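You operate a simulated robot arm through the tools that you are given. There is no shell and no other tool. Be economical: measure what you need, move in short steps, check, and stop when the job is done.

You are at the controls of a simulated robot arm. One attempt, no reset.

## Task
Check the green module and sort it into the rack.
Fine: it sits in the teal carriage: push that home, press check once; GOOD or FAULT side as shown; leave the carriage out.

The check looks at the end state, three seconds after you hand in, the way a careful person would. Anything else that was tipped, shoved, dropped, spilled or broken makes it a failure.

## Robot
A 7-joint arm with a two-finger parallel gripper, fixed in place. Base frame: the origin is at the foot of the arm, x ahead of it, y to its left, z up; the work surface is at about z = 0. Units: m, rad, N and s.
With the tool pointing down near the work surface it reaches from about 0.24 to 0.62 m from the base axis. Its first joint turns from -1.152 to 1.152 rad. Payload 2.6 kg.
Tool frame: the origin (TCP) lies between the finger pads and is the grasp point; the fingertips stand 0.03 m ahead of it; z points along the fingers, y is the line along which they close. Largest opening 0.094 m; finger width 0.028, thickness 0.01; the body of the gripper, 0.05 by 0.096 m, starts 0.055 m behind the TCP.
Orientation is that of the tool frame in the base frame, as a unit quaternion [w, x, y, z]. With the fingers straight down and closing along the base's y, the tool's x points along the base's -x, its y along +y and its z along -z.

## Interface
- The arm moves only by the tool apply_moves. Its argument "deltas" is a list that holds one entry, the list of rows, each a list of 7 numbers: the shift along the tool's x, y, z in cm, then the turn, a rotation vector about the tool's x, y, z in rad, then the finger opening in cm, from 0 to 9.4. In form: [[[tx, ty, tz, ax, ay, az, claw], ...]]. A call has 1 to 12 rows; each row shifts and turns the commanded pose from where the row before left it, along the tool's axes as they then stand. Rows are played at 5 a second. More than 0.05 m and 0.15 rad between two rows, or a gripper value outside its range, and nothing of the call is played. Where a pose cannot be reached the arm comes as near as it can. A force on the tool above 70 N (or 10 N above the force at the start of the call, whichever is more), or a blocked arm, ends the call early, and 0.2 s more pass. The fingers move at their own pace (about 0.072 m/s each) and stop on an object; they squeeze with about 31 N. The grip force told is the motor's: it shows also when the fingers shut on nothing. Time passes only in rows, and 0.2 s behind the last, so rows that do not move let the fingers close. It gives the time, the measured TCP pose, the force on the tool (base axes), the opening and the grip force at its end, in the units of the frame above (readings bear some noise), with the torque about the TCP (base axes, N m) and any sound that the robot's microphone picked up.
- Cameras (640 x 400 px; columns grow to the right, rows downward): "scene" is fixed at [0.0428, 0.4708, 0.5426]; the picture's right is [-0.39, -0.92, 0.00], its down [-0.82, 0.35, -0.46] and it looks along [0.43, -0.18, -0.89] (base axes); focal length 214 px, centre (320, 200). "wrist" rides on the gripper at [0.076, 0.014, -0.102] in the tool frame; the picture's right is [-0.18, 0.98, 0.00], its down [-0.75, -0.14, -0.64] and it looks along [-0.63, -0.12, 0.77] (tool axes); focal length 243 px, centre (320, 200). There is no depth. A picture from a camera that has moved, and an enlarged one, comes with that camera's place and axes in the base frame and with its lens. The place of the scene camera against the robot may be out by one fixed shift of up to 0.025 m in any direction.
- capture(camera): a new picture of that camera. It takes no simulated time.
- close_up(camera, box): a new picture of the part [left, top, right, bottom] of that camera's present view, enlarged. It takes no simulated time.
- sign_off(): hands the job in; it is judged then, once.

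Go step by step. Nothing tells you positions but the pictures and the camera data: compare them with the known pose of the tool, close in by small moves and look again before you grip or let go. The budget is 120 turns and 64 pictures, counting those below and the enlarged ones. Unless the task says otherwise, let go and move clear before handing in, and close with one line.

The tools are called after "Request:" by a JSON object that holds its "op" and its "data". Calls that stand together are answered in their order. apply_moves: Moves the arm, as the interface text tells. Its arguments: {"type":"object","properties":{"deltas":{"type":"array","items":{"type":"array","items":{"type":"array","items":{"type":"number"}}}}},"required":["deltas"]} The other tools are called the same way: capture (camera) takes a picture; close_up (camera, box) takes an enlarged picture of a part of a camera's view; sign_off () hands the job in.

At the start:

```text
time: 0.0
ee_pos: [0.3536, 0.1492, 0.3915]
ee_rot: [0.0, 0.0, 1.0, 0.0]
wrist_force: [-0.9, 0.2, -0.1]
moment: [0.0, 0.0, -0.03]
grip_width: 0.0943
grip_force: 0.0
```

scene: 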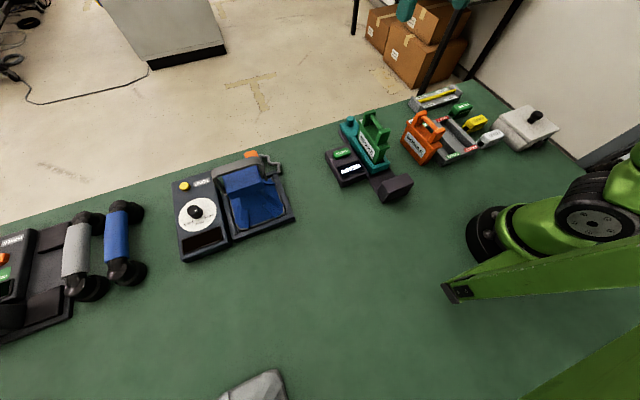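
wrist: 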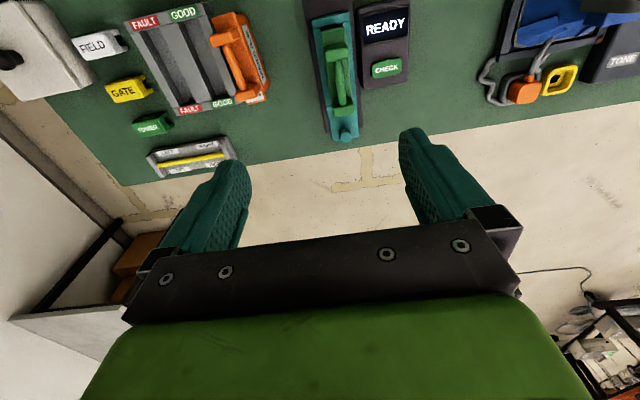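

I see the green module in the teal carriage next to the check panel (READY), and a rack with FAULT/GOOD slots partly filled by an orange module. I'll look closer before moving.

Request:
{"op": "close_up", "data": {"camera": "wrist", "box": [270, 0, 430, 150]}}

Request:
{"op": "close_up", "data": {"camera": "scene", "box": [310, 70, 570, 220]}}

Request:
{"op": "close_up", "data": {"camera": "wrist", "box": [60, 0, 290, 180]}}

```text
2.67 times, centred on (350, 75) of wrist
camera zoom: at [0.2787, 0.1642, 0.4949], right [0.18, 0.98, 0.0], down [0.75, -0.14, 0.64], along [0.63, -0.12, -0.77], focal length 647 px, centre (240, 533)
```

zoom: 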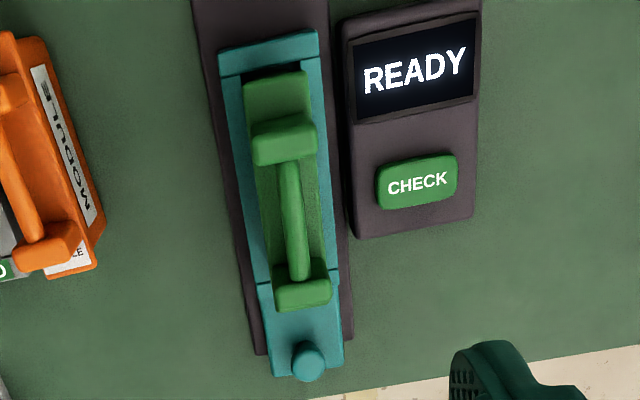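

```text
2.46 times, centred on (440, 145) of scene
camera zoom: at [0.0428, 0.4708, 0.5426], right [-0.39, -0.92, 0.0], down [-0.82, 0.35, -0.46], along [0.43, -0.18, -0.89], focal length 528 px, centre (25, 335)
```

zoom: 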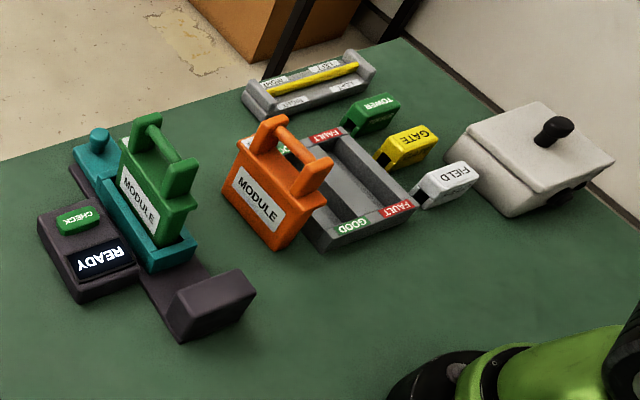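

```text
2.22 times, centred on (175, 90) of wrist
camera zoom: at [0.2787, 0.1642, 0.4949], right [0.18, 0.98, 0.0], down [0.75, -0.14, 0.64], along [0.63, -0.12, -0.77], focal length 539 px, centre (642, 444)
```

zoom: 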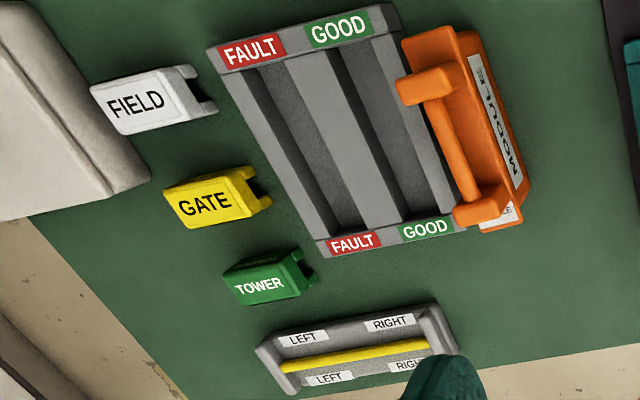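

The carriage rail runs roughly along base x at y≈0.174, with the knob near x≈0.49; the module handle is about 0.14 high. I'll move above the knob, staying high, and look again.

Request:
{"op": "apply_moves", "data": {"deltas": [[[-3.5, 0.6, 3.5, 0, 0, 0, 9.4], [-3.5, 0.6, 3.5, 0, 0, 0, 7], [-3.5, 0.6, 3.5, 0, 0, 0, 5], [-3.5, 0.6, 3.5, 0, 0, 0, 5], [0, 0, 0, 0, 0, 0, 5]]]}}

Request:
{"op": "capture", "data": {"camera": "wrist"}}

```text
time: 1.2
ee_pos: [0.4952, 0.1723, 0.2511]
ee_rot: [-0.001, 0.0, 1.0, -0.001]
wrist_force: [-0.2, 0.7, 0.3]
moment: [0.0, -0.01, 0.03]
grip_width: 0.0499
grip_force: 0.0
```

```text
58 pictures are left
camera wrist: at [0.4197, 0.1868, 0.3539], right [0.18, 0.98, 0.0], down [0.75, -0.14, 0.64], along [0.63, -0.12, -0.77], focal length 243 px, centre (320, 200)
```

wrist: 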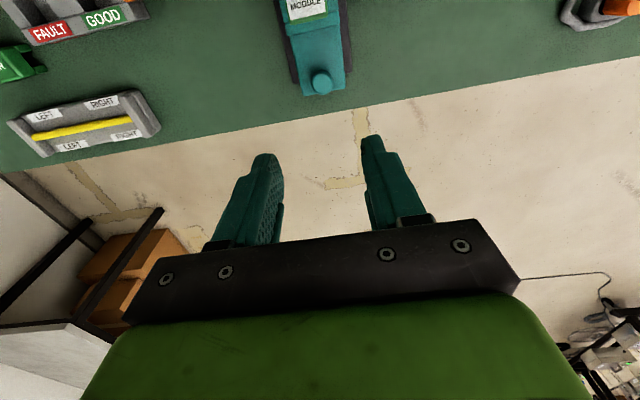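

The knob is near (0.489, 0.173), top at about z≈0.04. I'll descend above it and recheck.

Request:
{"op": "apply_moves", "data": {"deltas": [[[0.2, 0, 3.5, 0, 0, 0, 5], [0.2, 0, 3.5, 0, 0, 0, 5], [0.2, 0.1, 3.5, 0, 0, 0, 5], [0, 0, 2.0, 0, 0, 0, 5], [0, 0, 0, 0, 0, 0, 5]]]}}

Request:
{"op": "capture", "data": {"camera": "wrist"}}

Request:
{"op": "close_up", "data": {"camera": "scene", "box": [310, 70, 470, 220]}}

```text
time: 2.4
ee_pos: [0.4899, 0.1752, 0.1257]
ee_rot: [0.0, 0.001, 1.0, 0.0]
wrist_force: [-0.1, -0.4, 0.4]
moment: [0.02, 0.0, -0.06]
grip_width: 0.0499
grip_force: 0.1
```

```text
57 pictures are left
camera wrist: at [0.4136, 0.1897, 0.2285], right [0.18, 0.98, 0.0], down [0.75, -0.14, 0.64], along [0.63, -0.12, -0.77], focal length 243 px, centre (320, 200)
```

wrist: 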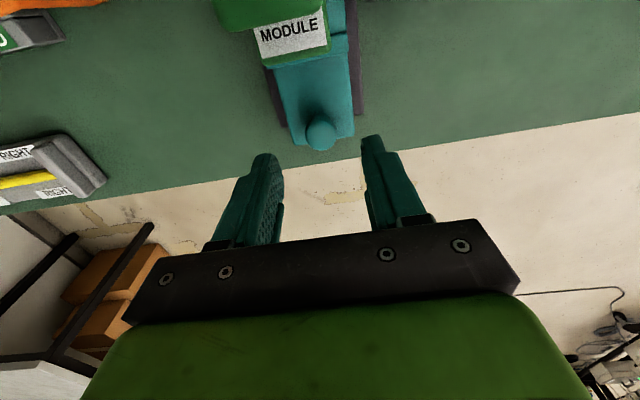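

```text
2.67 times, centred on (390, 145) of scene
camera zoom: at [0.0428, 0.4708, 0.5426], right [-0.39, -0.92, 0.0], down [-0.82, 0.35, -0.46], along [0.43, -0.18, -0.89], focal length 572 px, centre (133, 347)
```

zoom: 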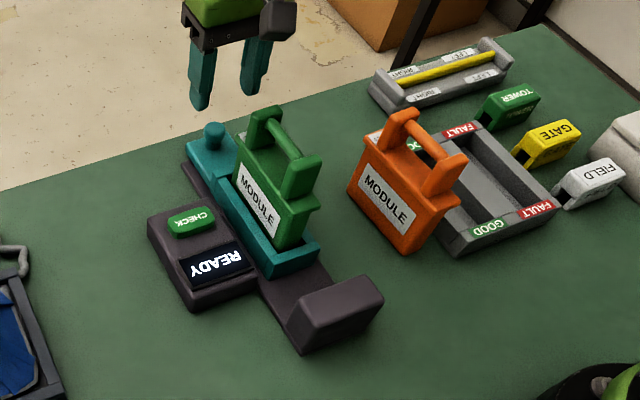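

Knob is around (0.490, 0.175), head about z≈0.05. Lowering to straddle it, then checking.

Request:
{"op": "apply_moves", "data": {"deltas": [[[0, 0, 2, 0, 0, 0, 5], [0, 0, 2, 0, 0, 0, 5], [0, 0, 1.5, 0, 0, 0, 5], [0, 0, 0, 0, 0, 0, 5]]]}}

Request:
{"op": "capture", "data": {"camera": "wrist"}}

Request:
{"op": "close_up", "data": {"camera": "scene", "box": [320, 80, 440, 180]}}

```text
time: 3.4
ee_pos: [0.4881, 0.1756, 0.071]
ee_rot: [0.0, 0.0, 1.0, 0.001]
wrist_force: [-0.2, -0.2, -1.3]
moment: [0.02, 0.02, 0.03]
grip_width: 0.0498
grip_force: 0.0
```

```text
55 pictures are left
camera wrist: at [0.4123, 0.1891, 0.1742], right [0.18, 0.98, 0.0], down [0.75, -0.14, 0.64], along [0.63, -0.12, -0.77], focal length 243 px, centre (320, 200)
```

wrist: 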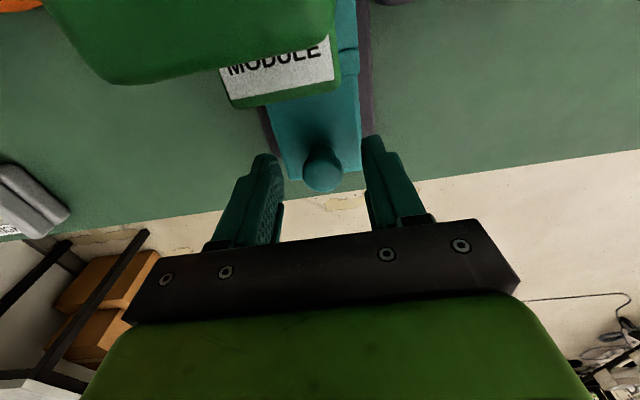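

```text
4.00 times, centred on (380, 130) of scene
camera zoom: at [0.0428, 0.4708, 0.5426], right [-0.39, -0.92, 0.0], down [-0.82, 0.35, -0.46], along [0.43, -0.18, -0.89], focal length 858 px, centre (80, 480)
```

zoom: 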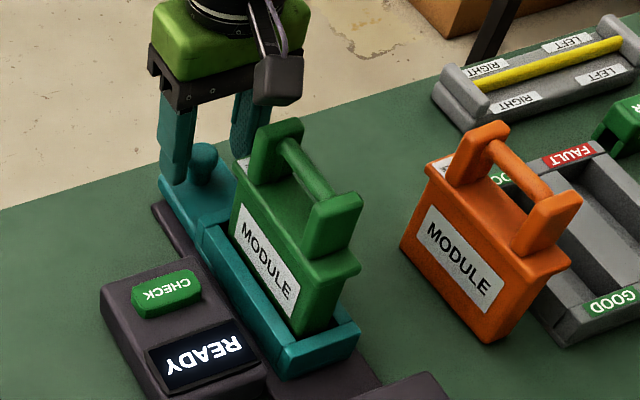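

The knob sits between the fingers, and the wrist camera clears the handle by a few centimetres. I'll drop only 4 mm more and close on the knob.

Request:
{"op": "apply_moves", "data": {"deltas": [[[0, 0, 0.4, 0, 0, 0, 5], [0, 0, 0, 0, 0, 0, 3], [0, 0, 0, 0, 0, 0, 1], [0, 0, 0, 0, 0, 0, 0.5], [0, 0, 0, 0, 0, 0, 0.5]]]}}

Request:
{"op": "close_up", "data": {"camera": "wrist", "box": [160, 0, 480, 260]}}

```text
time: 4.6
ee_pos: [0.4892, 0.1752, 0.0667]
ee_rot: [0.0, 0.0, 1.0, 0.0]
wrist_force: [0.1, 1.3, -1.3]
moment: [0.04, 0.01, -0.08]
grip_width: 0.0252
grip_force: 44.5
```

```text
1.54 times, centred on (320, 130) of wrist
camera zoom: at [0.4126, 0.1891, 0.1707], right [0.18, 0.98, 0.0], down [0.75, -0.14, 0.64], along [0.63, -0.12, -0.77], focal length 373 px, centre (320, 308)
```

zoom: 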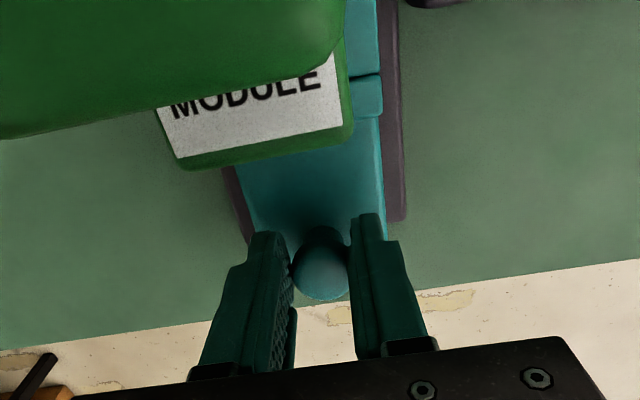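

The knob is gripped (25 mm wide). I'll slide the carriage toward the stop in small steps.

Request:
{"op": "apply_moves", "data": {"deltas": [[[0.5, 0, 0, 0, 0, 0, 0.5], [0.7, 0, 0, 0, 0, 0, 0.5], [0.7, 0, 0, 0, 0, 0, 0.5], [0, 0, 0, 0, 0, 0, 0.5]]]}}

Request:
{"op": "close_up", "data": {"camera": "scene", "box": [310, 80, 470, 220]}}

```text
time: 5.6
ee_pos: [0.4689, 0.1745, 0.0684]
ee_rot: [0.0, 0.0, 1.0, -0.001]
wrist_force: [0.1, 3.0, -4.4]
moment: [0.04, -0.19, 0.04]
grip_width: 0.0256
grip_force: 44.7
```

```text
2.86 times, centred on (390, 150) of scene
camera zoom: at [0.0428, 0.4708, 0.5426], right [-0.39, -0.92, 0.0], down [-0.82, 0.35, -0.46], along [0.43, -0.18, -0.89], focal length 613 px, centre (120, 343)
```

zoom: 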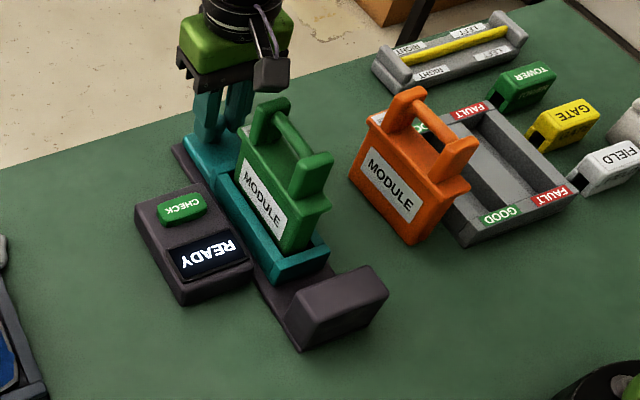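

The carriage slides with the gripper; a gap of a few cm to the stop remains. Continuing.

Request:
{"op": "apply_moves", "data": {"deltas": [[[0.7, 0.02, 0, 0, 0, 0, 0.5], [0.7, 0.02, 0, 0, 0, 0, 0.5], [0.6, 0.02, 0, 0, 0, 0, 0.5], [0, 0, 0, 0, 0, 0, 0.5]]]}}

Request:
{"op": "close_up", "data": {"camera": "scene", "box": [310, 80, 470, 220]}}

```text
time: 6.6
ee_pos: [0.4514, 0.175, 0.067]
ee_rot: [-0.001, 0.002, 1.0, -0.001]
wrist_force: [-0.5, -5.8, 1.1]
moment: [-0.14, 0.31, 0.05]
grip_width: 0.0255
grip_force: 45.8
```

```text
2.86 times, centred on (390, 150) of scene
camera zoom: at [0.0428, 0.4708, 0.5426], right [-0.39, -0.92, 0.0], down [-0.82, 0.35, -0.46], along [0.43, -0.18, -0.89], focal length 613 px, centre (120, 343)
```

zoom: 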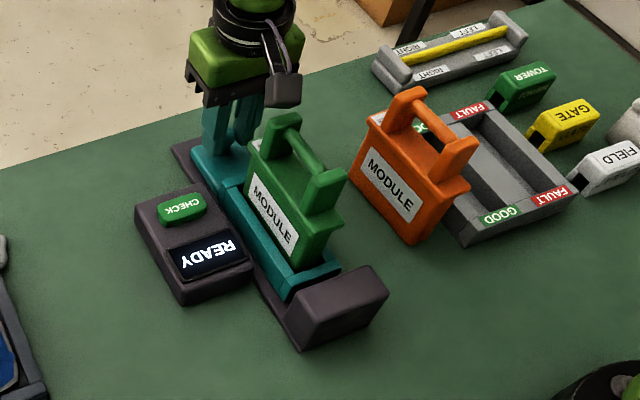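

Nearly at the stop, with slight sideways load; I'll correct y and finish the push gently.

Request:
{"op": "apply_moves", "data": {"deltas": [[[0.4, -0.06, 0, 0, 0, 0, 0.5], [0.3, 0, 0, 0, 0, 0, 0.5], [0.3, 0, 0, 0, 0, 0, 0.5], [0, 0, 0, 0, 0, 0, 0.5]]]}}

Request:
{"op": "close_up", "data": {"camera": "scene", "box": [310, 80, 470, 220]}}

```text
time: 7.6
ee_pos: [0.4397, 0.1749, 0.067]
ee_rot: [0.001, 0.001, 1.0, 0.0]
wrist_force: [-1.2, -7.1, 2.8]
moment: [-0.12, -0.19, -0.18]
grip_width: 0.0254
grip_force: 44.7
```

```text
2.86 times, centred on (390, 150) of scene
camera zoom: at [0.0428, 0.4708, 0.5426], right [-0.39, -0.92, 0.0], down [-0.82, 0.35, -0.46], along [0.43, -0.18, -0.89], focal length 613 px, centre (120, 343)
```

zoom: 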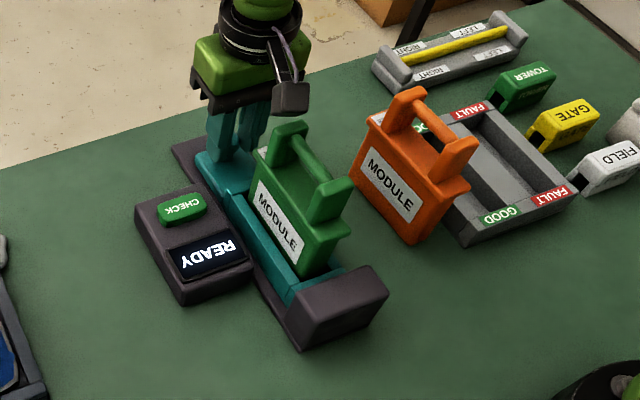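

Still moving freely, with the stop close. I'll relieve the y-load further and continue in small steps.

Request:
{"op": "apply_moves", "data": {"deltas": [[[0.3, -0.1, 0, 0, 0, 0, 0.5], [0.3, -0.03, 0, 0, 0, 0, 0.5], [0.3, 0, 0, 0, 0, 0, 0.5], [0, 0, 0, 0, 0, 0, 0.5]]]}}

Request:
{"op": "close_up", "data": {"camera": "scene", "box": [350, 110, 430, 180]}}

```text
time: 8.6
ee_pos: [0.4342, 0.1751, 0.0688]
ee_rot: [0.008, -0.003, 1.0, 0.002]
wrist_force: [36.9, 9.7, -18.0]
moment: [-0.09, -0.82, 0.04]
grip_width: 0.0254
grip_force: 44.8
```

```text
5.71 times, centred on (390, 145) of scene
camera zoom: at [0.0429, 0.4708, 0.5426], right [-0.39, -0.92, 0.0], down [-0.82, 0.35, -0.46], along [0.43, -0.18, -0.89], focal length 1226 px, centre (-80, 514)
```

zoom: 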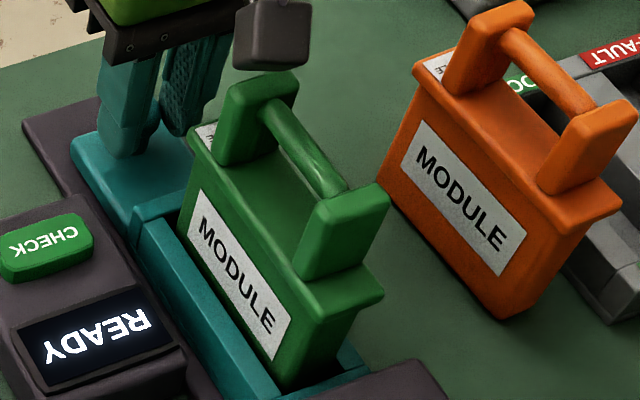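

Firm contact (37 N): the carriage is home. I'll relax the push, release the knob and lift straight up.

Request:
{"op": "apply_moves", "data": {"deltas": [[[-0.3, 0.1, 0, 0, 0, 0, 0.5], [0, 0, 0, 0, 0, 0, 5], [0, 0, 0, 0, 0, 0, 5], [0, 0, -2, 0, 0, 0, 5], [0, 0, -3, 0, 0, 0, 5], [0, 0, -4, 0, 0, 0, 5], [0, 0, -3, 0, 0, 0, 5]]]}}

Request:
{"op": "capture", "data": {"camera": "wrist"}}

Request:
{"op": "close_up", "data": {"camera": "scene", "box": [310, 80, 470, 220]}}

```text
time: 10.2
ee_pos: [0.4342, 0.174, 0.1888]
ee_rot: [0.0, 0.0, 1.0, 0.0]
wrist_force: [0.7, 0.5, 0.7]
moment: [-0.01, 0.01, 0.0]
grip_width: 0.0501
grip_force: 0.1
```

```text
48 pictures are left
camera wrist: at [0.3583, 0.1881, 0.2913], right [0.18, 0.98, 0.0], down [0.75, -0.14, 0.64], along [0.63, -0.12, -0.77], focal length 243 px, centre (320, 200)
```

wrist: 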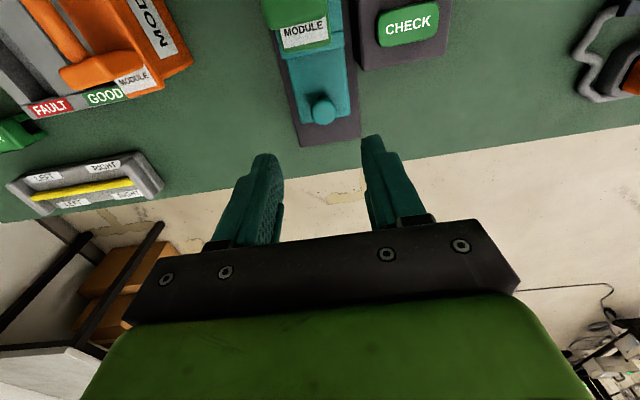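

```text
2.86 times, centred on (390, 150) of scene
camera zoom: at [0.0428, 0.4708, 0.5426], right [-0.39, -0.92, 0.0], down [-0.82, 0.35, -0.46], along [0.43, -0.18, -0.89], focal length 613 px, centre (120, 343)
```

zoom: 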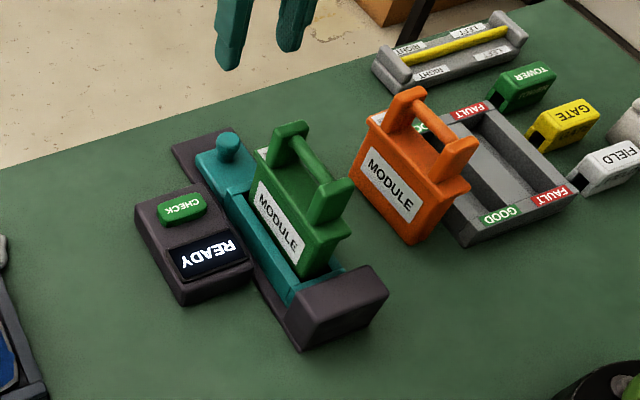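

The knob may have relaxed slightly on release, so I'll compare the same close-up with the pressed state.

Request:
{"op": "close_up", "data": {"camera": "scene", "box": [350, 110, 430, 180]}}

Request:
{"op": "close_up", "data": {"camera": "scene", "box": [370, 150, 450, 220]}}

```text
5.71 times, centred on (390, 145) of scene
camera zoom: at [0.0428, 0.4708, 0.5426], right [-0.39, -0.92, 0.0], down [-0.82, 0.35, -0.46], along [0.43, -0.18, -0.89], focal length 1226 px, centre (-80, 514)
```

zoom: 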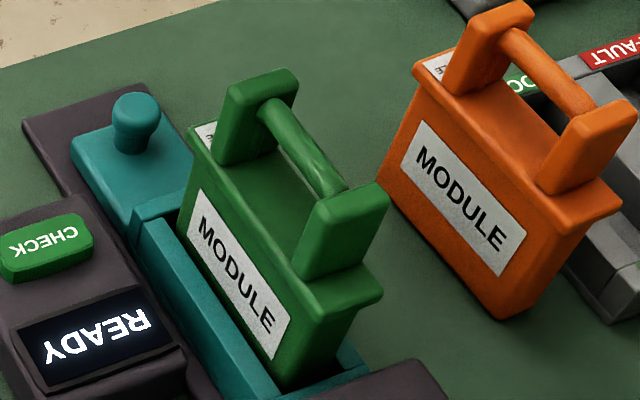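

```text
5.71 times, centred on (410, 185) of scene
camera zoom: at [0.0428, 0.4708, 0.5426], right [-0.39, -0.92, 0.0], down [-0.82, 0.35, -0.46], along [0.43, -0.18, -0.89], focal length 1226 px, centre (-194, 286)
```

zoom: 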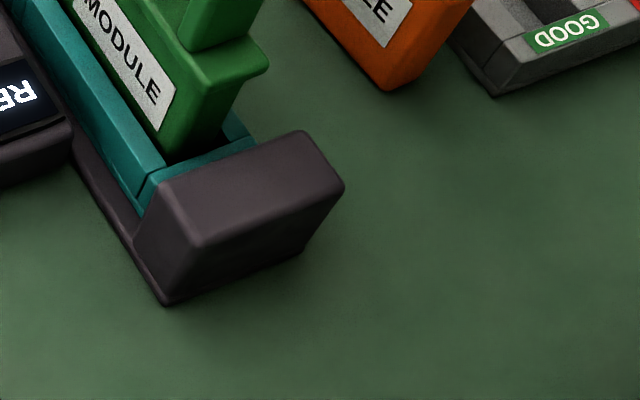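

The carriage position is unchanged from the pressed state, flush at the stop. Next I'll go above CHECK, near (0.391, 0.259), with the fingers closed.

Request:
{"op": "apply_moves", "data": {"deltas": [[[1.4, 2.9, 0, 0, 0, 0, 2], [1.4, 2.9, 0, 0, 0, 0, 0], [1.5, 2.8, 0, 0, 0, 0, 0], [0, 0, 3, 0, 0, 0, 0], [0, 0, 3.5, 0, 0, 0, 0], [0, 0, 0, 0, 0, 0, 0]]]}}

Request:
{"op": "capture", "data": {"camera": "wrist"}}

Request:
{"op": "close_up", "data": {"camera": "scene", "box": [310, 80, 430, 200]}}

```text
time: 11.6
ee_pos: [0.3905, 0.261, 0.1222]
ee_rot: [0.0, 0.001, 1.0, 0.0]
wrist_force: [0.3, -0.3, -0.3]
moment: [0.0, 0.0, -0.01]
grip_width: 0.0002
grip_force: 30.8
```

```text
44 pictures are left
camera wrist: at [0.315, 0.275, 0.2245], right [0.18, 0.98, 0.0], down [0.75, -0.14, 0.64], along [0.63, -0.12, -0.77], focal length 243 px, centre (320, 200)
```

wrist: 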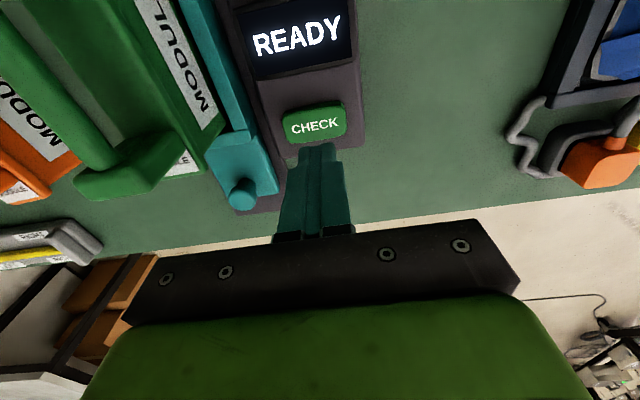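

```text
3.33 times, centred on (370, 140) of scene
camera zoom: at [0.0428, 0.4708, 0.5426], right [-0.39, -0.92, 0.0], down [-0.82, 0.35, -0.46], along [0.43, -0.18, -0.89], focal length 715 px, centre (153, 400)
```

zoom: 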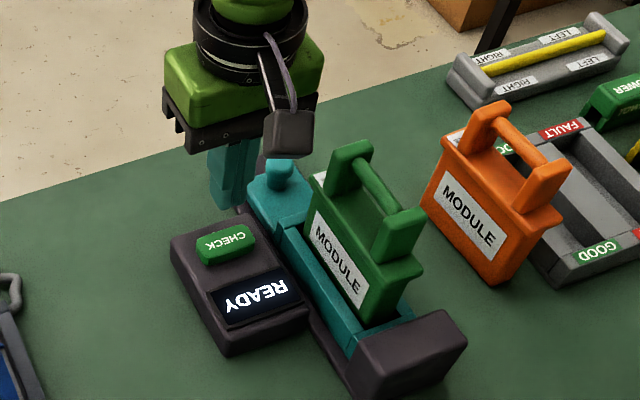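

Button is directly beneath (0.3905, 0.256). Descending to just above it first.

Request:
{"op": "apply_moves", "data": {"deltas": [[[0, -0.25, 2, 0, 0, 0, 0], [0, 0, 1.5, 0, 0, 0, 0], [0, 0, 1.0, 0, 0, 0, 0], [0, 0, 0, 0, 0, 0, 0]]]}}

Request:
{"op": "capture", "data": {"camera": "wrist"}}

Request:
{"op": "close_up", "data": {"camera": "scene", "box": [330, 100, 410, 180]}}

```text
time: 12.6
ee_pos: [0.3917, 0.2575, 0.0773]
ee_rot: [0.0, 0.0, 1.0, 0.0]
wrist_force: [-0.4, -0.2, -0.2]
moment: [0.02, 0.0, 0.02]
grip_width: 0.0
grip_force: 30.2
```

```text
42 pictures are left
camera wrist: at [0.3149, 0.2721, 0.1804], right [0.18, 0.98, 0.0], down [0.75, -0.14, 0.64], along [0.63, -0.12, -0.77], focal length 243 px, centre (320, 200)
```

wrist: 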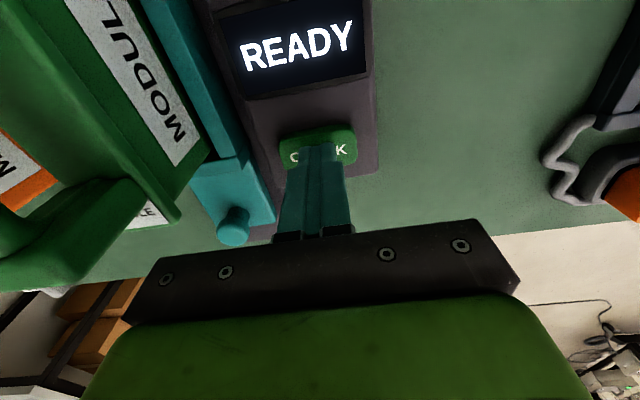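

```text
5.00 times, centred on (370, 140) of scene
camera zoom: at [0.0428, 0.4708, 0.5426], right [-0.39, -0.92, 0.0], down [-0.82, 0.35, -0.46], along [0.43, -0.18, -0.89], focal length 1072 px, centre (70, 500)
```

zoom: 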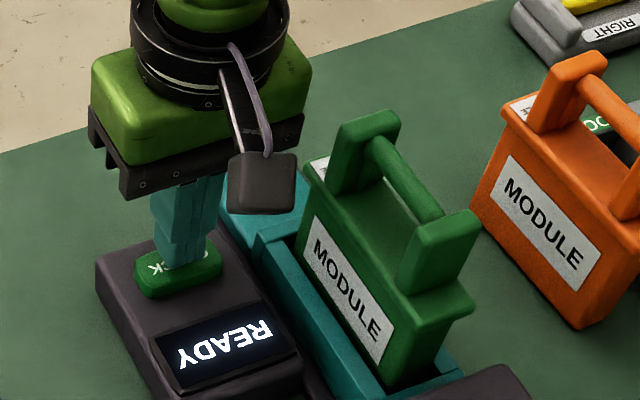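

Fingertips are right over CHECK, about a centimetre up. Pressing gently.

Request:
{"op": "apply_moves", "data": {"deltas": [[[0, 0, 0.4, 0, 0, 0, 0], [0, 0, 0.2, 0, 0, 0, 0], [0, 0, 0.2, 0, 0, 0, 0], [0, 0, 0, 0, 0, 0, 0]]]}}

Request:
{"op": "close_up", "data": {"camera": "wrist", "box": [200, 0, 440, 180]}}

```text
time: 13.6
ee_pos: [0.391, 0.2585, 0.0692]
ee_rot: [0.0, 0.0, 1.0, 0.0]
wrist_force: [0.3, -1.4, 0.5]
moment: [0.01, -0.03, 0.02]
grip_width: 0.0001
grip_force: 31.2
```

```text
2.22 times, centred on (320, 90) of wrist
camera zoom: at [0.3151, 0.2728, 0.1727], right [0.18, 0.98, 0.0], down [0.75, -0.14, 0.64], along [0.63, -0.12, -0.77], focal length 539 px, centre (320, 444)
```

zoom: 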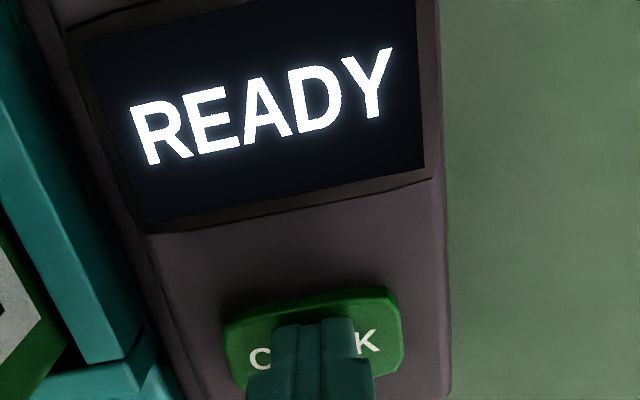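

No contact yet. Continuing down in 2 mm steps.

Request:
{"op": "apply_moves", "data": {"deltas": [[[0, 0, 0.2, 0, 0, 0, 0], [0, 0, 0.2, 0, 0, 0, 0], [0, 0, 0, 0, 0, 0, 0]]]}}

Request:
{"op": "close_up", "data": {"camera": "wrist", "box": [200, 0, 440, 180]}}

```text
time: 14.4
ee_pos: [0.391, 0.259, 0.0668]
ee_rot: [-0.001, 0.001, 1.0, 0.001]
wrist_force: [-1.6, -2.0, 5.8]
moment: [-0.05, 0.03, -0.02]
grip_width: 0.0003
grip_force: 31.1
heard: click
```

```text
2.22 times, centred on (320, 90) of wrist
camera zoom: at [0.3152, 0.2731, 0.1693], right [0.19, 0.98, 0.0], down [0.75, -0.14, 0.64], along [0.63, -0.12, -0.77], focal length 539 px, centre (320, 444)
```

zoom: 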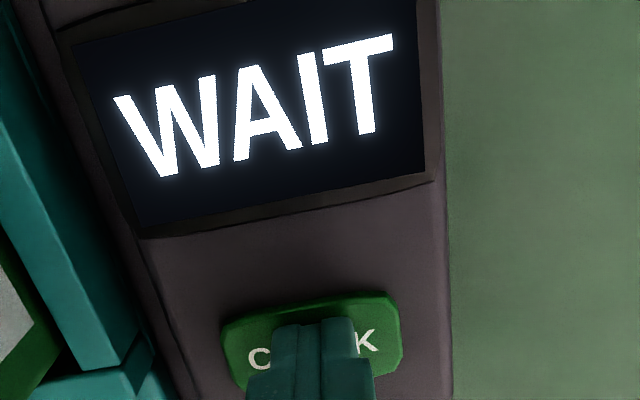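

It clicked and shows WAIT. I'll lift off cleanly and let the check run.

Request:
{"op": "apply_moves", "data": {"deltas": [[[0, 0, -2, 0, 0, 0, 0], [0, 0, -2, 0, 0, 0, 0], [0, 0, -2, 0, 0, 0, 0], [0, 0, -2, 0, 0, 0, 0], [0, 0, -2, 0, 0, 0, 0], [0, 0, 0, 0, 0, 0, 0], [0, 0, 0, 0, 0, 0, 0]]]}}

Request:
{"op": "capture", "data": {"camera": "wrist"}}

```text
time: 16.0
ee_pos: [0.3903, 0.2563, 0.1651]
ee_rot: [0.0, 0.0, 1.0, 0.0]
wrist_force: [-0.3, 0.8, -0.7]
moment: [0.0, -0.01, 0.02]
grip_width: 0.0001
grip_force: 30.4
```

```text
38 pictures are left
camera wrist: at [0.3146, 0.271, 0.2683], right [0.18, 0.98, 0.0], down [0.75, -0.14, 0.64], along [0.63, -0.12, -0.77], focal length 243 px, centre (320, 200)
```

wrist: 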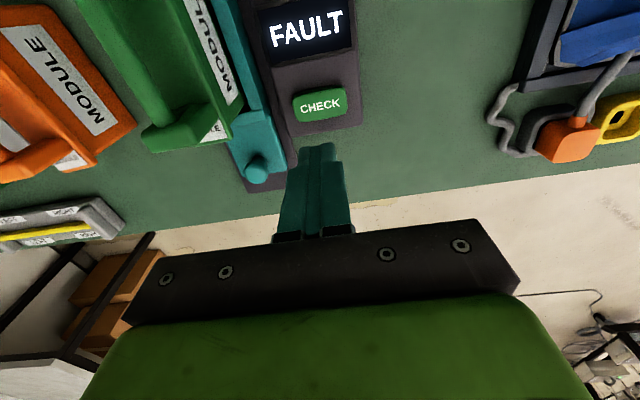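

The screen reads FAULT, so the green module goes in the FAULT slot. First I'll pull the carriage out again by its knob, at about (0.443, 0.175).

Request:
{"op": "apply_moves", "data": {"deltas": [[[-2.7, 0, 0, 0, 0, 0, 2], [-2.7, 0, 0, 0, 0, 0, 5], [0, -2.7, 0, 0, 0, 0, 5], [0, -2.7, 0, 0, 0, 0, 5], [0, -2.7, 0, 0, 0, 0, 5], [0, 0, 3, 0, 0, 0, 5], [0, 0, 2.5, 0, 0, 0, 5], [0, 0, 0, 0, 0, 0, 5]]]}}

Request:
{"op": "capture", "data": {"camera": "wrist"}}

```text
time: 17.8
ee_pos: [0.4454, 0.1755, 0.1142]
ee_rot: [0.0, 0.0, 1.0, 0.0]
wrist_force: [-0.1, -0.5, 0.4]
moment: [0.02, -0.02, 0.02]
grip_width: 0.0502
grip_force: 0.2
```

```text
37 pictures are left
camera wrist: at [0.3685, 0.1895, 0.216], right [0.18, 0.98, 0.0], down [0.75, -0.14, 0.64], along [0.63, -0.12, -0.77], focal length 243 px, centre (320, 200)
```

wrist: 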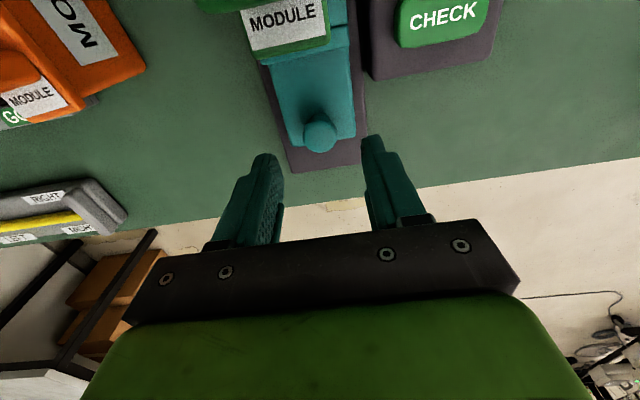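

Knob lies at about (0.440, 0.176). Lowering and gripping it as before.

Request:
{"op": "apply_moves", "data": {"deltas": [[[0.3, 0, 2, 0, 0, 0, 5], [0.1, 0, 1.7, 0, 0, 0, 5], [0, 0, 1.0, 0, 0, 0, 5], [0, 0, 0, 0, 0, 0, 3], [0, 0, 0, 0, 0, 0, 1], [0, 0, 0, 0, 0, 0, 0.5], [0, 0, 0, 0, 0, 0, 0.5]]]}}

Request:
{"op": "close_up", "data": {"camera": "wrist", "box": [160, 0, 480, 260]}}

```text
time: 19.4
ee_pos: [0.4402, 0.1756, 0.0644]
ee_rot: [0.0, 0.001, 1.0, -0.001]
wrist_force: [0.7, -7.6, -1.9]
moment: [-0.11, -0.34, -0.1]
grip_width: 0.0257
grip_force: 45.6
```

```text
1.54 times, centred on (320, 130) of wrist
camera zoom: at [0.3652, 0.1894, 0.1674], right [0.19, 0.98, 0.0], down [0.75, -0.14, 0.64], along [0.63, -0.12, -0.77], focal length 373 px, centre (320, 308)
```

zoom: 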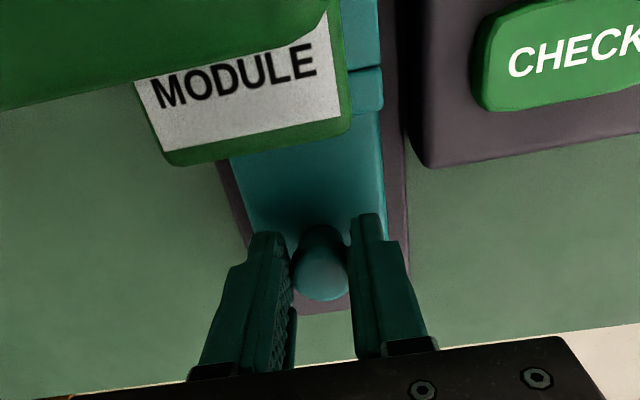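

Gripped. Pulling the carriage outward slowly.

Request:
{"op": "apply_moves", "data": {"deltas": [[[-0.5, -0.05, 0, 0, 0, 0, 0.5], [-0.7, 0, 0, 0, 0, 0, 0.5], [-0.7, 0, 0, 0, 0, 0, 0.5], [-0.7, 0, 0, 0, 0, 0, 0.5], [-0.7, 0, 0, 0, 0, 0, 0.5], [-0.7, 0, 0, 0, 0, 0, 0.5], [-0.5, 0, 0, 0, 0, 0, 0.5], [0, 0, 0, 0, 0, 0, 0.5]]]}}

Request:
{"op": "close_up", "data": {"camera": "scene", "box": [310, 70, 470, 220]}}

```text
time: 21.2
ee_pos: [0.4874, 0.1744, 0.0643]
ee_rot: [0.002, 0.001, 1.0, 0.0]
wrist_force: [1.2, -18.1, 23.5]
moment: [-0.25, 0.47, -0.2]
grip_width: 0.0256
grip_force: 44.4
```

```text
2.67 times, centred on (390, 145) of scene
camera zoom: at [0.0427, 0.4707, 0.5427], right [-0.39, -0.92, 0.0], down [-0.82, 0.35, -0.46], along [0.43, -0.18, -0.89], focal length 572 px, centre (133, 347)
```

zoom: 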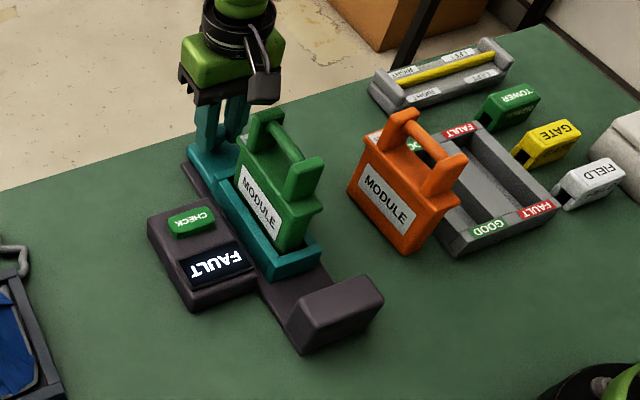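

Carriage is practically back at its start position, with some side and vertical load on the grip. I'll ease that, pull 3 mm more, then release.

Request:
{"op": "apply_moves", "data": {"deltas": [[[-0.15, -0.15, -0.15, 0, 0, 0, 0.5], [-0.15, -0.05, -0.05, 0, 0, 0, 0.5], [0, 0, 0, 0, 0, 0, 0.5]]]}}

Request:
{"op": "close_up", "data": {"camera": "scene", "box": [310, 70, 470, 220]}}

```text
time: 22.0
ee_pos: [0.4879, 0.1739, 0.0649]
ee_rot: [-0.002, -0.001, 1.0, 0.0]
wrist_force: [1.7, -8.9, -2.5]
moment: [-0.22, -1.15, 0.2]
grip_width: 0.0252
grip_force: 45.0
```

```text
2.67 times, centred on (390, 145) of scene
camera zoom: at [0.0428, 0.4708, 0.5426], right [-0.39, -0.92, 0.0], down [-0.82, 0.35, -0.46], along [0.43, -0.18, -0.89], focal length 572 px, centre (133, 347)
```

zoom: 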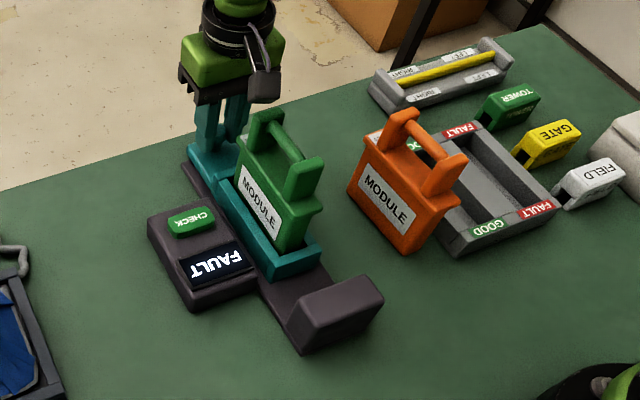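

The carriage seems to be at its out position. Releasing and lifting.

Request:
{"op": "apply_moves", "data": {"deltas": [[[0.1, 0.1, 0, 0, 0, 0, 3], [0, 0, 0, 0, 0, 0, 5], [0, 0, -2, 0, 0, 0, 5], [0, 0, -3, 0, 0, 0, 5], [0, 0, -4, 0, 0, 0, 6], [0, 0, -4, 0, 0, 0, 6], [0, 0, -4, 0, 0, 0, 6], [0, 0, 0, 0, 0, 0, 6]]]}}

Request:
{"op": "close_up", "data": {"camera": "scene", "box": [310, 70, 470, 220]}}

```text
time: 23.8
ee_pos: [0.4866, 0.1759, 0.2344]
ee_rot: [0.0, 0.0, 1.0, 0.0]
wrist_force: [0.6, 0.7, -0.6]
moment: [-0.01, 0.05, 0.05]
grip_width: 0.06
grip_force: 0.1
```

```text
2.67 times, centred on (390, 145) of scene
camera zoom: at [0.0428, 0.4708, 0.5426], right [-0.39, -0.92, 0.0], down [-0.82, 0.35, -0.46], along [0.43, -0.18, -0.89], focal length 572 px, centre (133, 347)
```

zoom: 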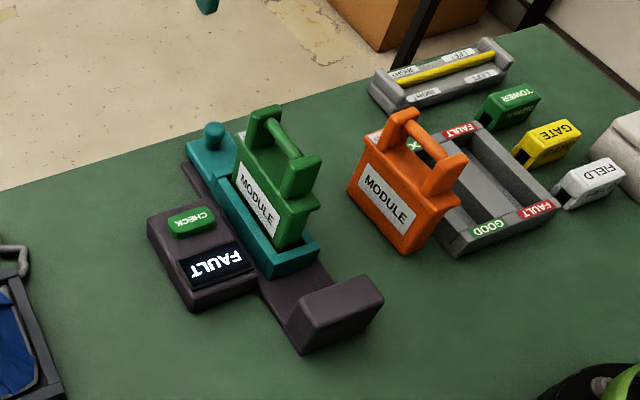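

The carriage is back exactly where it began. Next I'll move above the module handle at about (0.385, 0.175) and look.

Request:
{"op": "apply_moves", "data": {"deltas": [[[3.5, 0, 0, 0, 0, 0, 6], [3.5, 0, 0, 0, 0, 0, 6], [3.2, 0, 0, 0, 0, 0, 6], [0, 0, 0, 0, 0, 0, 6]]]}}

Request:
{"op": "capture", "data": {"camera": "wrist"}}

```text
time: 24.8
ee_pos: [0.3871, 0.1736, 0.2347]
ee_rot: [0.0, 0.001, 1.0, 0.0]
wrist_force: [0.2, -0.8, 0.0]
moment: [-0.05, -0.01, -0.02]
grip_width: 0.0601
grip_force: 0.0
```

```text
32 pictures are left
camera wrist: at [0.3089, 0.1887, 0.3379], right [0.18, 0.98, 0.0], down [0.75, -0.14, 0.64], along [0.63, -0.12, -0.77], focal length 243 px, centre (320, 200)
```

wrist: 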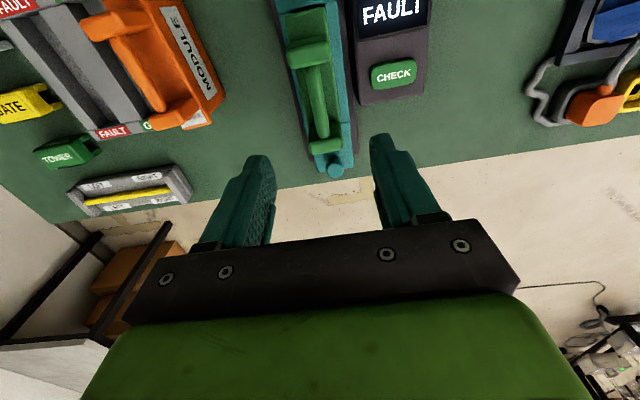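

The handle bar runs from about (0.348, 0.176) to (0.406, 0.173) at z≈0.13. I'll center above it and check its alignment closer in.

Request:
{"op": "apply_moves", "data": {"deltas": [[[1.0, 0.1, 1.5, 0, 0, 0, 6], [0, 0, 1.5, 0, 0, 0, 6], [0, 0, 0, 0, 0, 0, 6]]]}}

Request:
{"op": "capture", "data": {"camera": "wrist"}}

Request:
{"op": "close_up", "data": {"camera": "scene", "box": [330, 70, 430, 190]}}

```text
time: 25.6
ee_pos: [0.3768, 0.1766, 0.204]
ee_rot: [0.0, 0.0, 1.0, -0.001]
wrist_force: [0.2, 0.4, 0.1]
moment: [-0.04, 0.0, 0.0]
grip_width: 0.0599
grip_force: 0.0
```

```text
31 pictures are left
camera wrist: at [0.3, 0.1901, 0.3079], right [0.18, 0.98, 0.0], down [0.75, -0.14, 0.64], along [0.63, -0.12, -0.77], focal length 243 px, centre (320, 200)
```

wrist: 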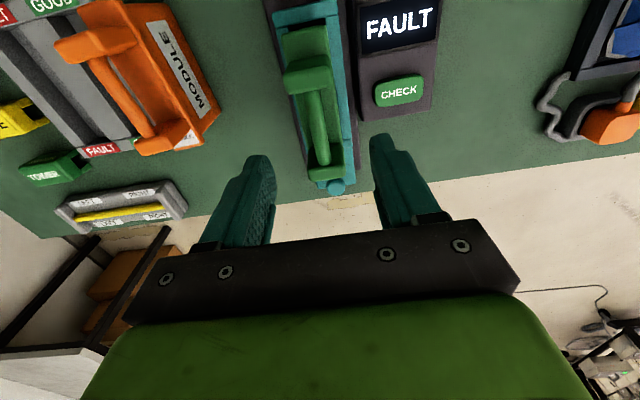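

```text
3.33 times, centred on (380, 130) of scene
camera zoom: at [0.0428, 0.4708, 0.5426], right [-0.39, -0.92, 0.0], down [-0.82, 0.35, -0.46], along [0.43, -0.18, -0.89], focal length 715 px, centre (120, 433)
```

zoom: 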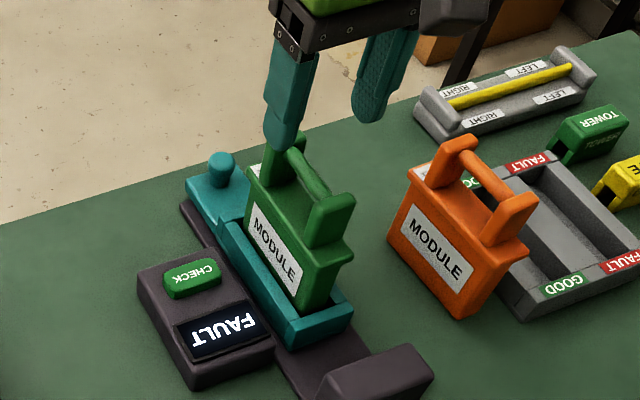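

The handle sits between the finger lines with a slight yaw of about -0.035 rad. I'll match that and lower to z≈0.14.

Request:
{"op": "apply_moves", "data": {"deltas": [[[0, -0.1, 2, 0, 0, 0.035, 6], [0, 0, 2, 0, 0, 0, 6], [0, 0, 2, 0, 0, 0, 6], [0, 0, 0, 0, 0, 0, 6]]]}}

Request:
{"op": "capture", "data": {"camera": "wrist"}}

Request:
{"op": "close_up", "data": {"camera": "scene", "box": [340, 80, 430, 180]}}

```text
time: 26.6
ee_pos: [0.3758, 0.1762, 0.1443]
ee_rot: [0.0, 0.018, 1.0, 0.001]
wrist_force: [0.3, 0.0, -0.2]
moment: [0.01, 0.0, 0.02]
grip_width: 0.0602
grip_force: 0.0
```

```text
29 pictures are left
camera wrist: at [0.2998, 0.1927, 0.2483], right [0.22, 0.98, 0.0], down [0.75, -0.17, 0.64], along [0.63, -0.14, -0.77], focal length 243 px, centre (320, 200)
```

wrist: 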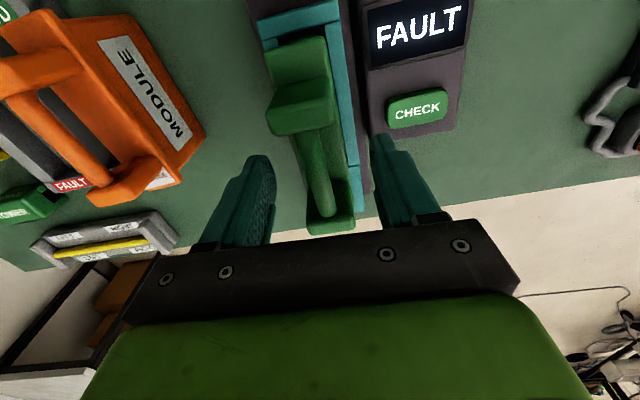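

```text
4.00 times, centred on (385, 130) of scene
camera zoom: at [0.0428, 0.4708, 0.5426], right [-0.39, -0.92, 0.0], down [-0.82, 0.35, -0.46], along [0.43, -0.18, -0.89], focal length 858 px, centre (60, 480)
```

zoom: 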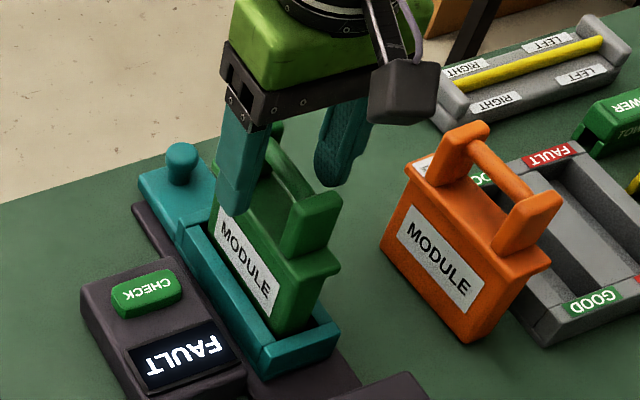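

I'll zoom in to measure the handle's yaw relative to the fingers before closing.

Request:
{"op": "close_up", "data": {"camera": "wrist", "box": [200, 0, 440, 250]}}

```text
1.60 times, centred on (320, 125) of wrist
camera zoom: at [0.2998, 0.1927, 0.2483], right [0.22, 0.98, 0.0], down [0.75, -0.17, 0.64], along [0.63, -0.14, -0.77], focal length 388 px, centre (320, 320)
```

zoom: 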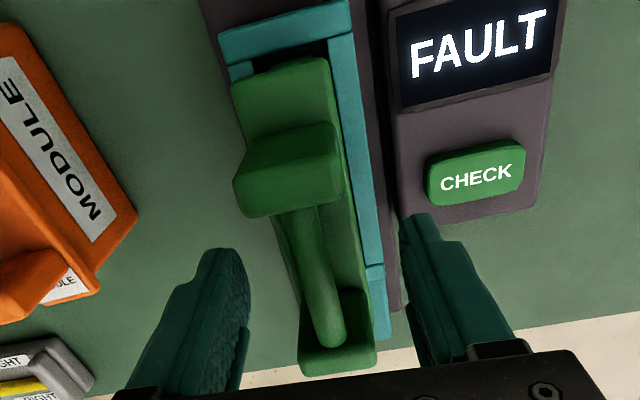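

The handle is aligned with the fingers, offset only ~1.3 mm. Adjusting, lowering 5 mm and closing.

Request:
{"op": "apply_moves", "data": {"deltas": [[[0, 0.12, 0.5, 0, 0, 0, 6], [0, 0, 0, 0, 0, 0, 4], [0, 0, 0, 0, 0, 0, 2], [0, 0, 0, 0, 0, 0, 1], [0, 0, 0, 0, 0, 0, 0.8], [0, 0, 0, 0, 0, 0, 0.8]]]}}

Request:
{"op": "close_up", "data": {"camera": "scene", "box": [340, 80, 430, 180]}}

```text
time: 28.0
ee_pos: [0.3768, 0.1776, 0.1412]
ee_rot: [0.001, 0.017, 1.0, 0.001]
wrist_force: [-4.1, -2.3, 19.0]
moment: [0.11, 0.2, 0.14]
grip_width: 0.0115
grip_force: 30.6
```

```text
4.00 times, centred on (385, 130) of scene
camera zoom: at [0.0427, 0.4707, 0.5427], right [-0.39, -0.92, 0.0], down [-0.82, 0.35, -0.46], along [0.43, -0.18, -0.89], focal length 858 px, centre (60, 480)
```

zoom: 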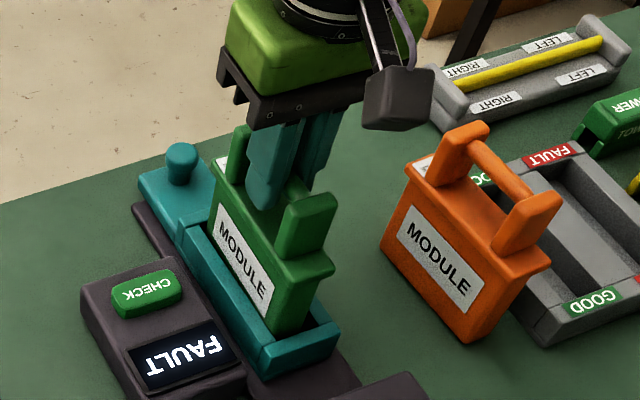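

The handle bar is gripped (11.5 mm) and the fingertips touch the body top. Lifting slowly straight up and watching.

Request:
{"op": "apply_moves", "data": {"deltas": [[[0, 0, -0.5, 0, 0, 0, 0.8], [0, 0, -1, 0, 0, 0, 0.8], [0, 0, -1, 0, 0, 0, 0.8], [0, 0, -1, 0, 0, 0, 0.8], [0, 0, -1.5, 0, 0, 0, 0.8], [0, 0, 0, 0, 0, 0, 0.8]]]}}

Request:
{"op": "close_up", "data": {"camera": "scene", "box": [320, 60, 450, 200]}}

```text
time: 29.4
ee_pos: [0.3759, 0.1745, 0.1898]
ee_rot: [-0.001, 0.017, 1.0, 0.0]
wrist_force: [0.3, -0.3, -2.5]
moment: [0.01, 0.01, -0.03]
grip_width: 0.0117
grip_force: 31.4
```

```text
2.86 times, centred on (385, 130) of scene
camera zoom: at [0.0428, 0.4708, 0.5426], right [-0.39, -0.92, 0.0], down [-0.82, 0.35, -0.46], along [0.43, -0.18, -0.89], focal length 613 px, centre (134, 400)
```

zoom: 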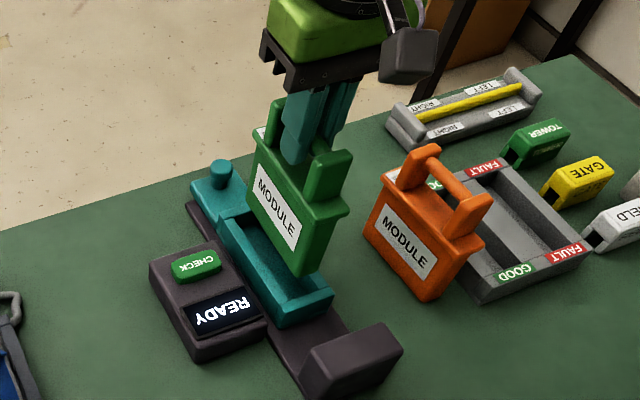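

The module is cleanly out and held firmly. I'll lift to z≈0.31 to clear the orange module, straighten yaw, and move partway to look at the rack.

Request:
{"op": "apply_moves", "data": {"deltas": [[[0, 0, -3, 0, 0, 0, 0.8], [0, 0, -3, 0, 0, 0, 0.8], [0, 0, -3, 0, 0, -0.035, 0.8], [0, 0, -3, 0, 0, 0, 0.8], [0.7, -3, 0, 0, 0, 0, 0.8], [0.7, -3, 0, 0, 0, 0, 0.8], [0.7, -3, 0, 0, 0, 0, 0.8], [0.7, -3, 0, 0, 0, 0, 0.8], [0.7, -3, 0, 0, 0, 0, 0.8], [0.7, -3, 0, 0, 0, 0, 0.8], [0, 0, 0, 0, 0, 0, 0.8]]]}}

Request:
{"op": "capture", "data": {"camera": "wrist"}}

Request:
{"op": "capture", "data": {"camera": "scene"}}

```text
time: 31.8
ee_pos: [0.3334, -0.0026, 0.3105]
ee_rot: [0.0, 0.001, 1.0, -0.001]
wrist_force: [0.5, -0.2, -3.5]
moment: [-0.01, -0.04, -0.03]
grip_width: 0.0115
grip_force: 31.3
```

```text
24 pictures are left
camera wrist: at [0.2568, 0.0119, 0.4136], right [0.18, 0.98, 0.0], down [0.75, -0.14, 0.64], along [0.63, -0.12, -0.77], focal length 243 px, centre (320, 200)
```

wrist: 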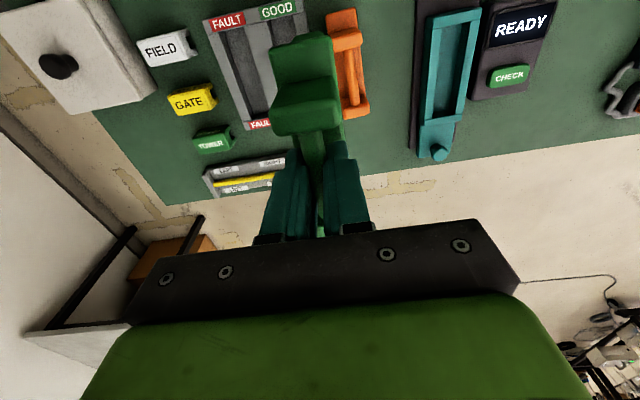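

```text
23 pictures are left
```

scene: 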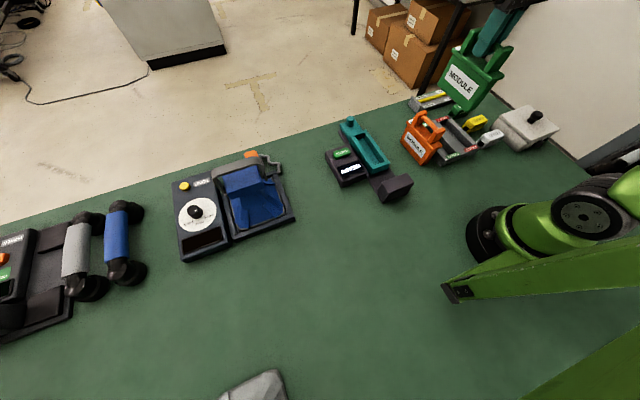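

Rack's FAULT slot is visible in the wrist view; I'll zoom into it to measure the slot accurately.

Request:
{"op": "close_up", "data": {"camera": "wrist", "box": [190, 0, 310, 140]}}

```text
2.86 times, centred on (250, 70) of wrist
camera zoom: at [0.2568, 0.0119, 0.4136], right [0.18, 0.98, 0.0], down [0.75, -0.14, 0.64], along [0.63, -0.12, -0.77], focal length 693 px, centre (520, 571)
```

zoom: 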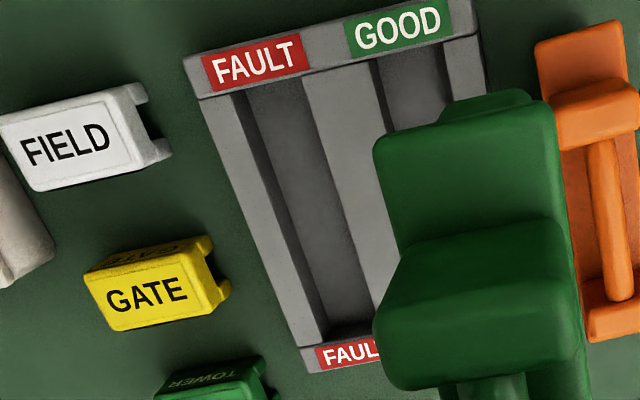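

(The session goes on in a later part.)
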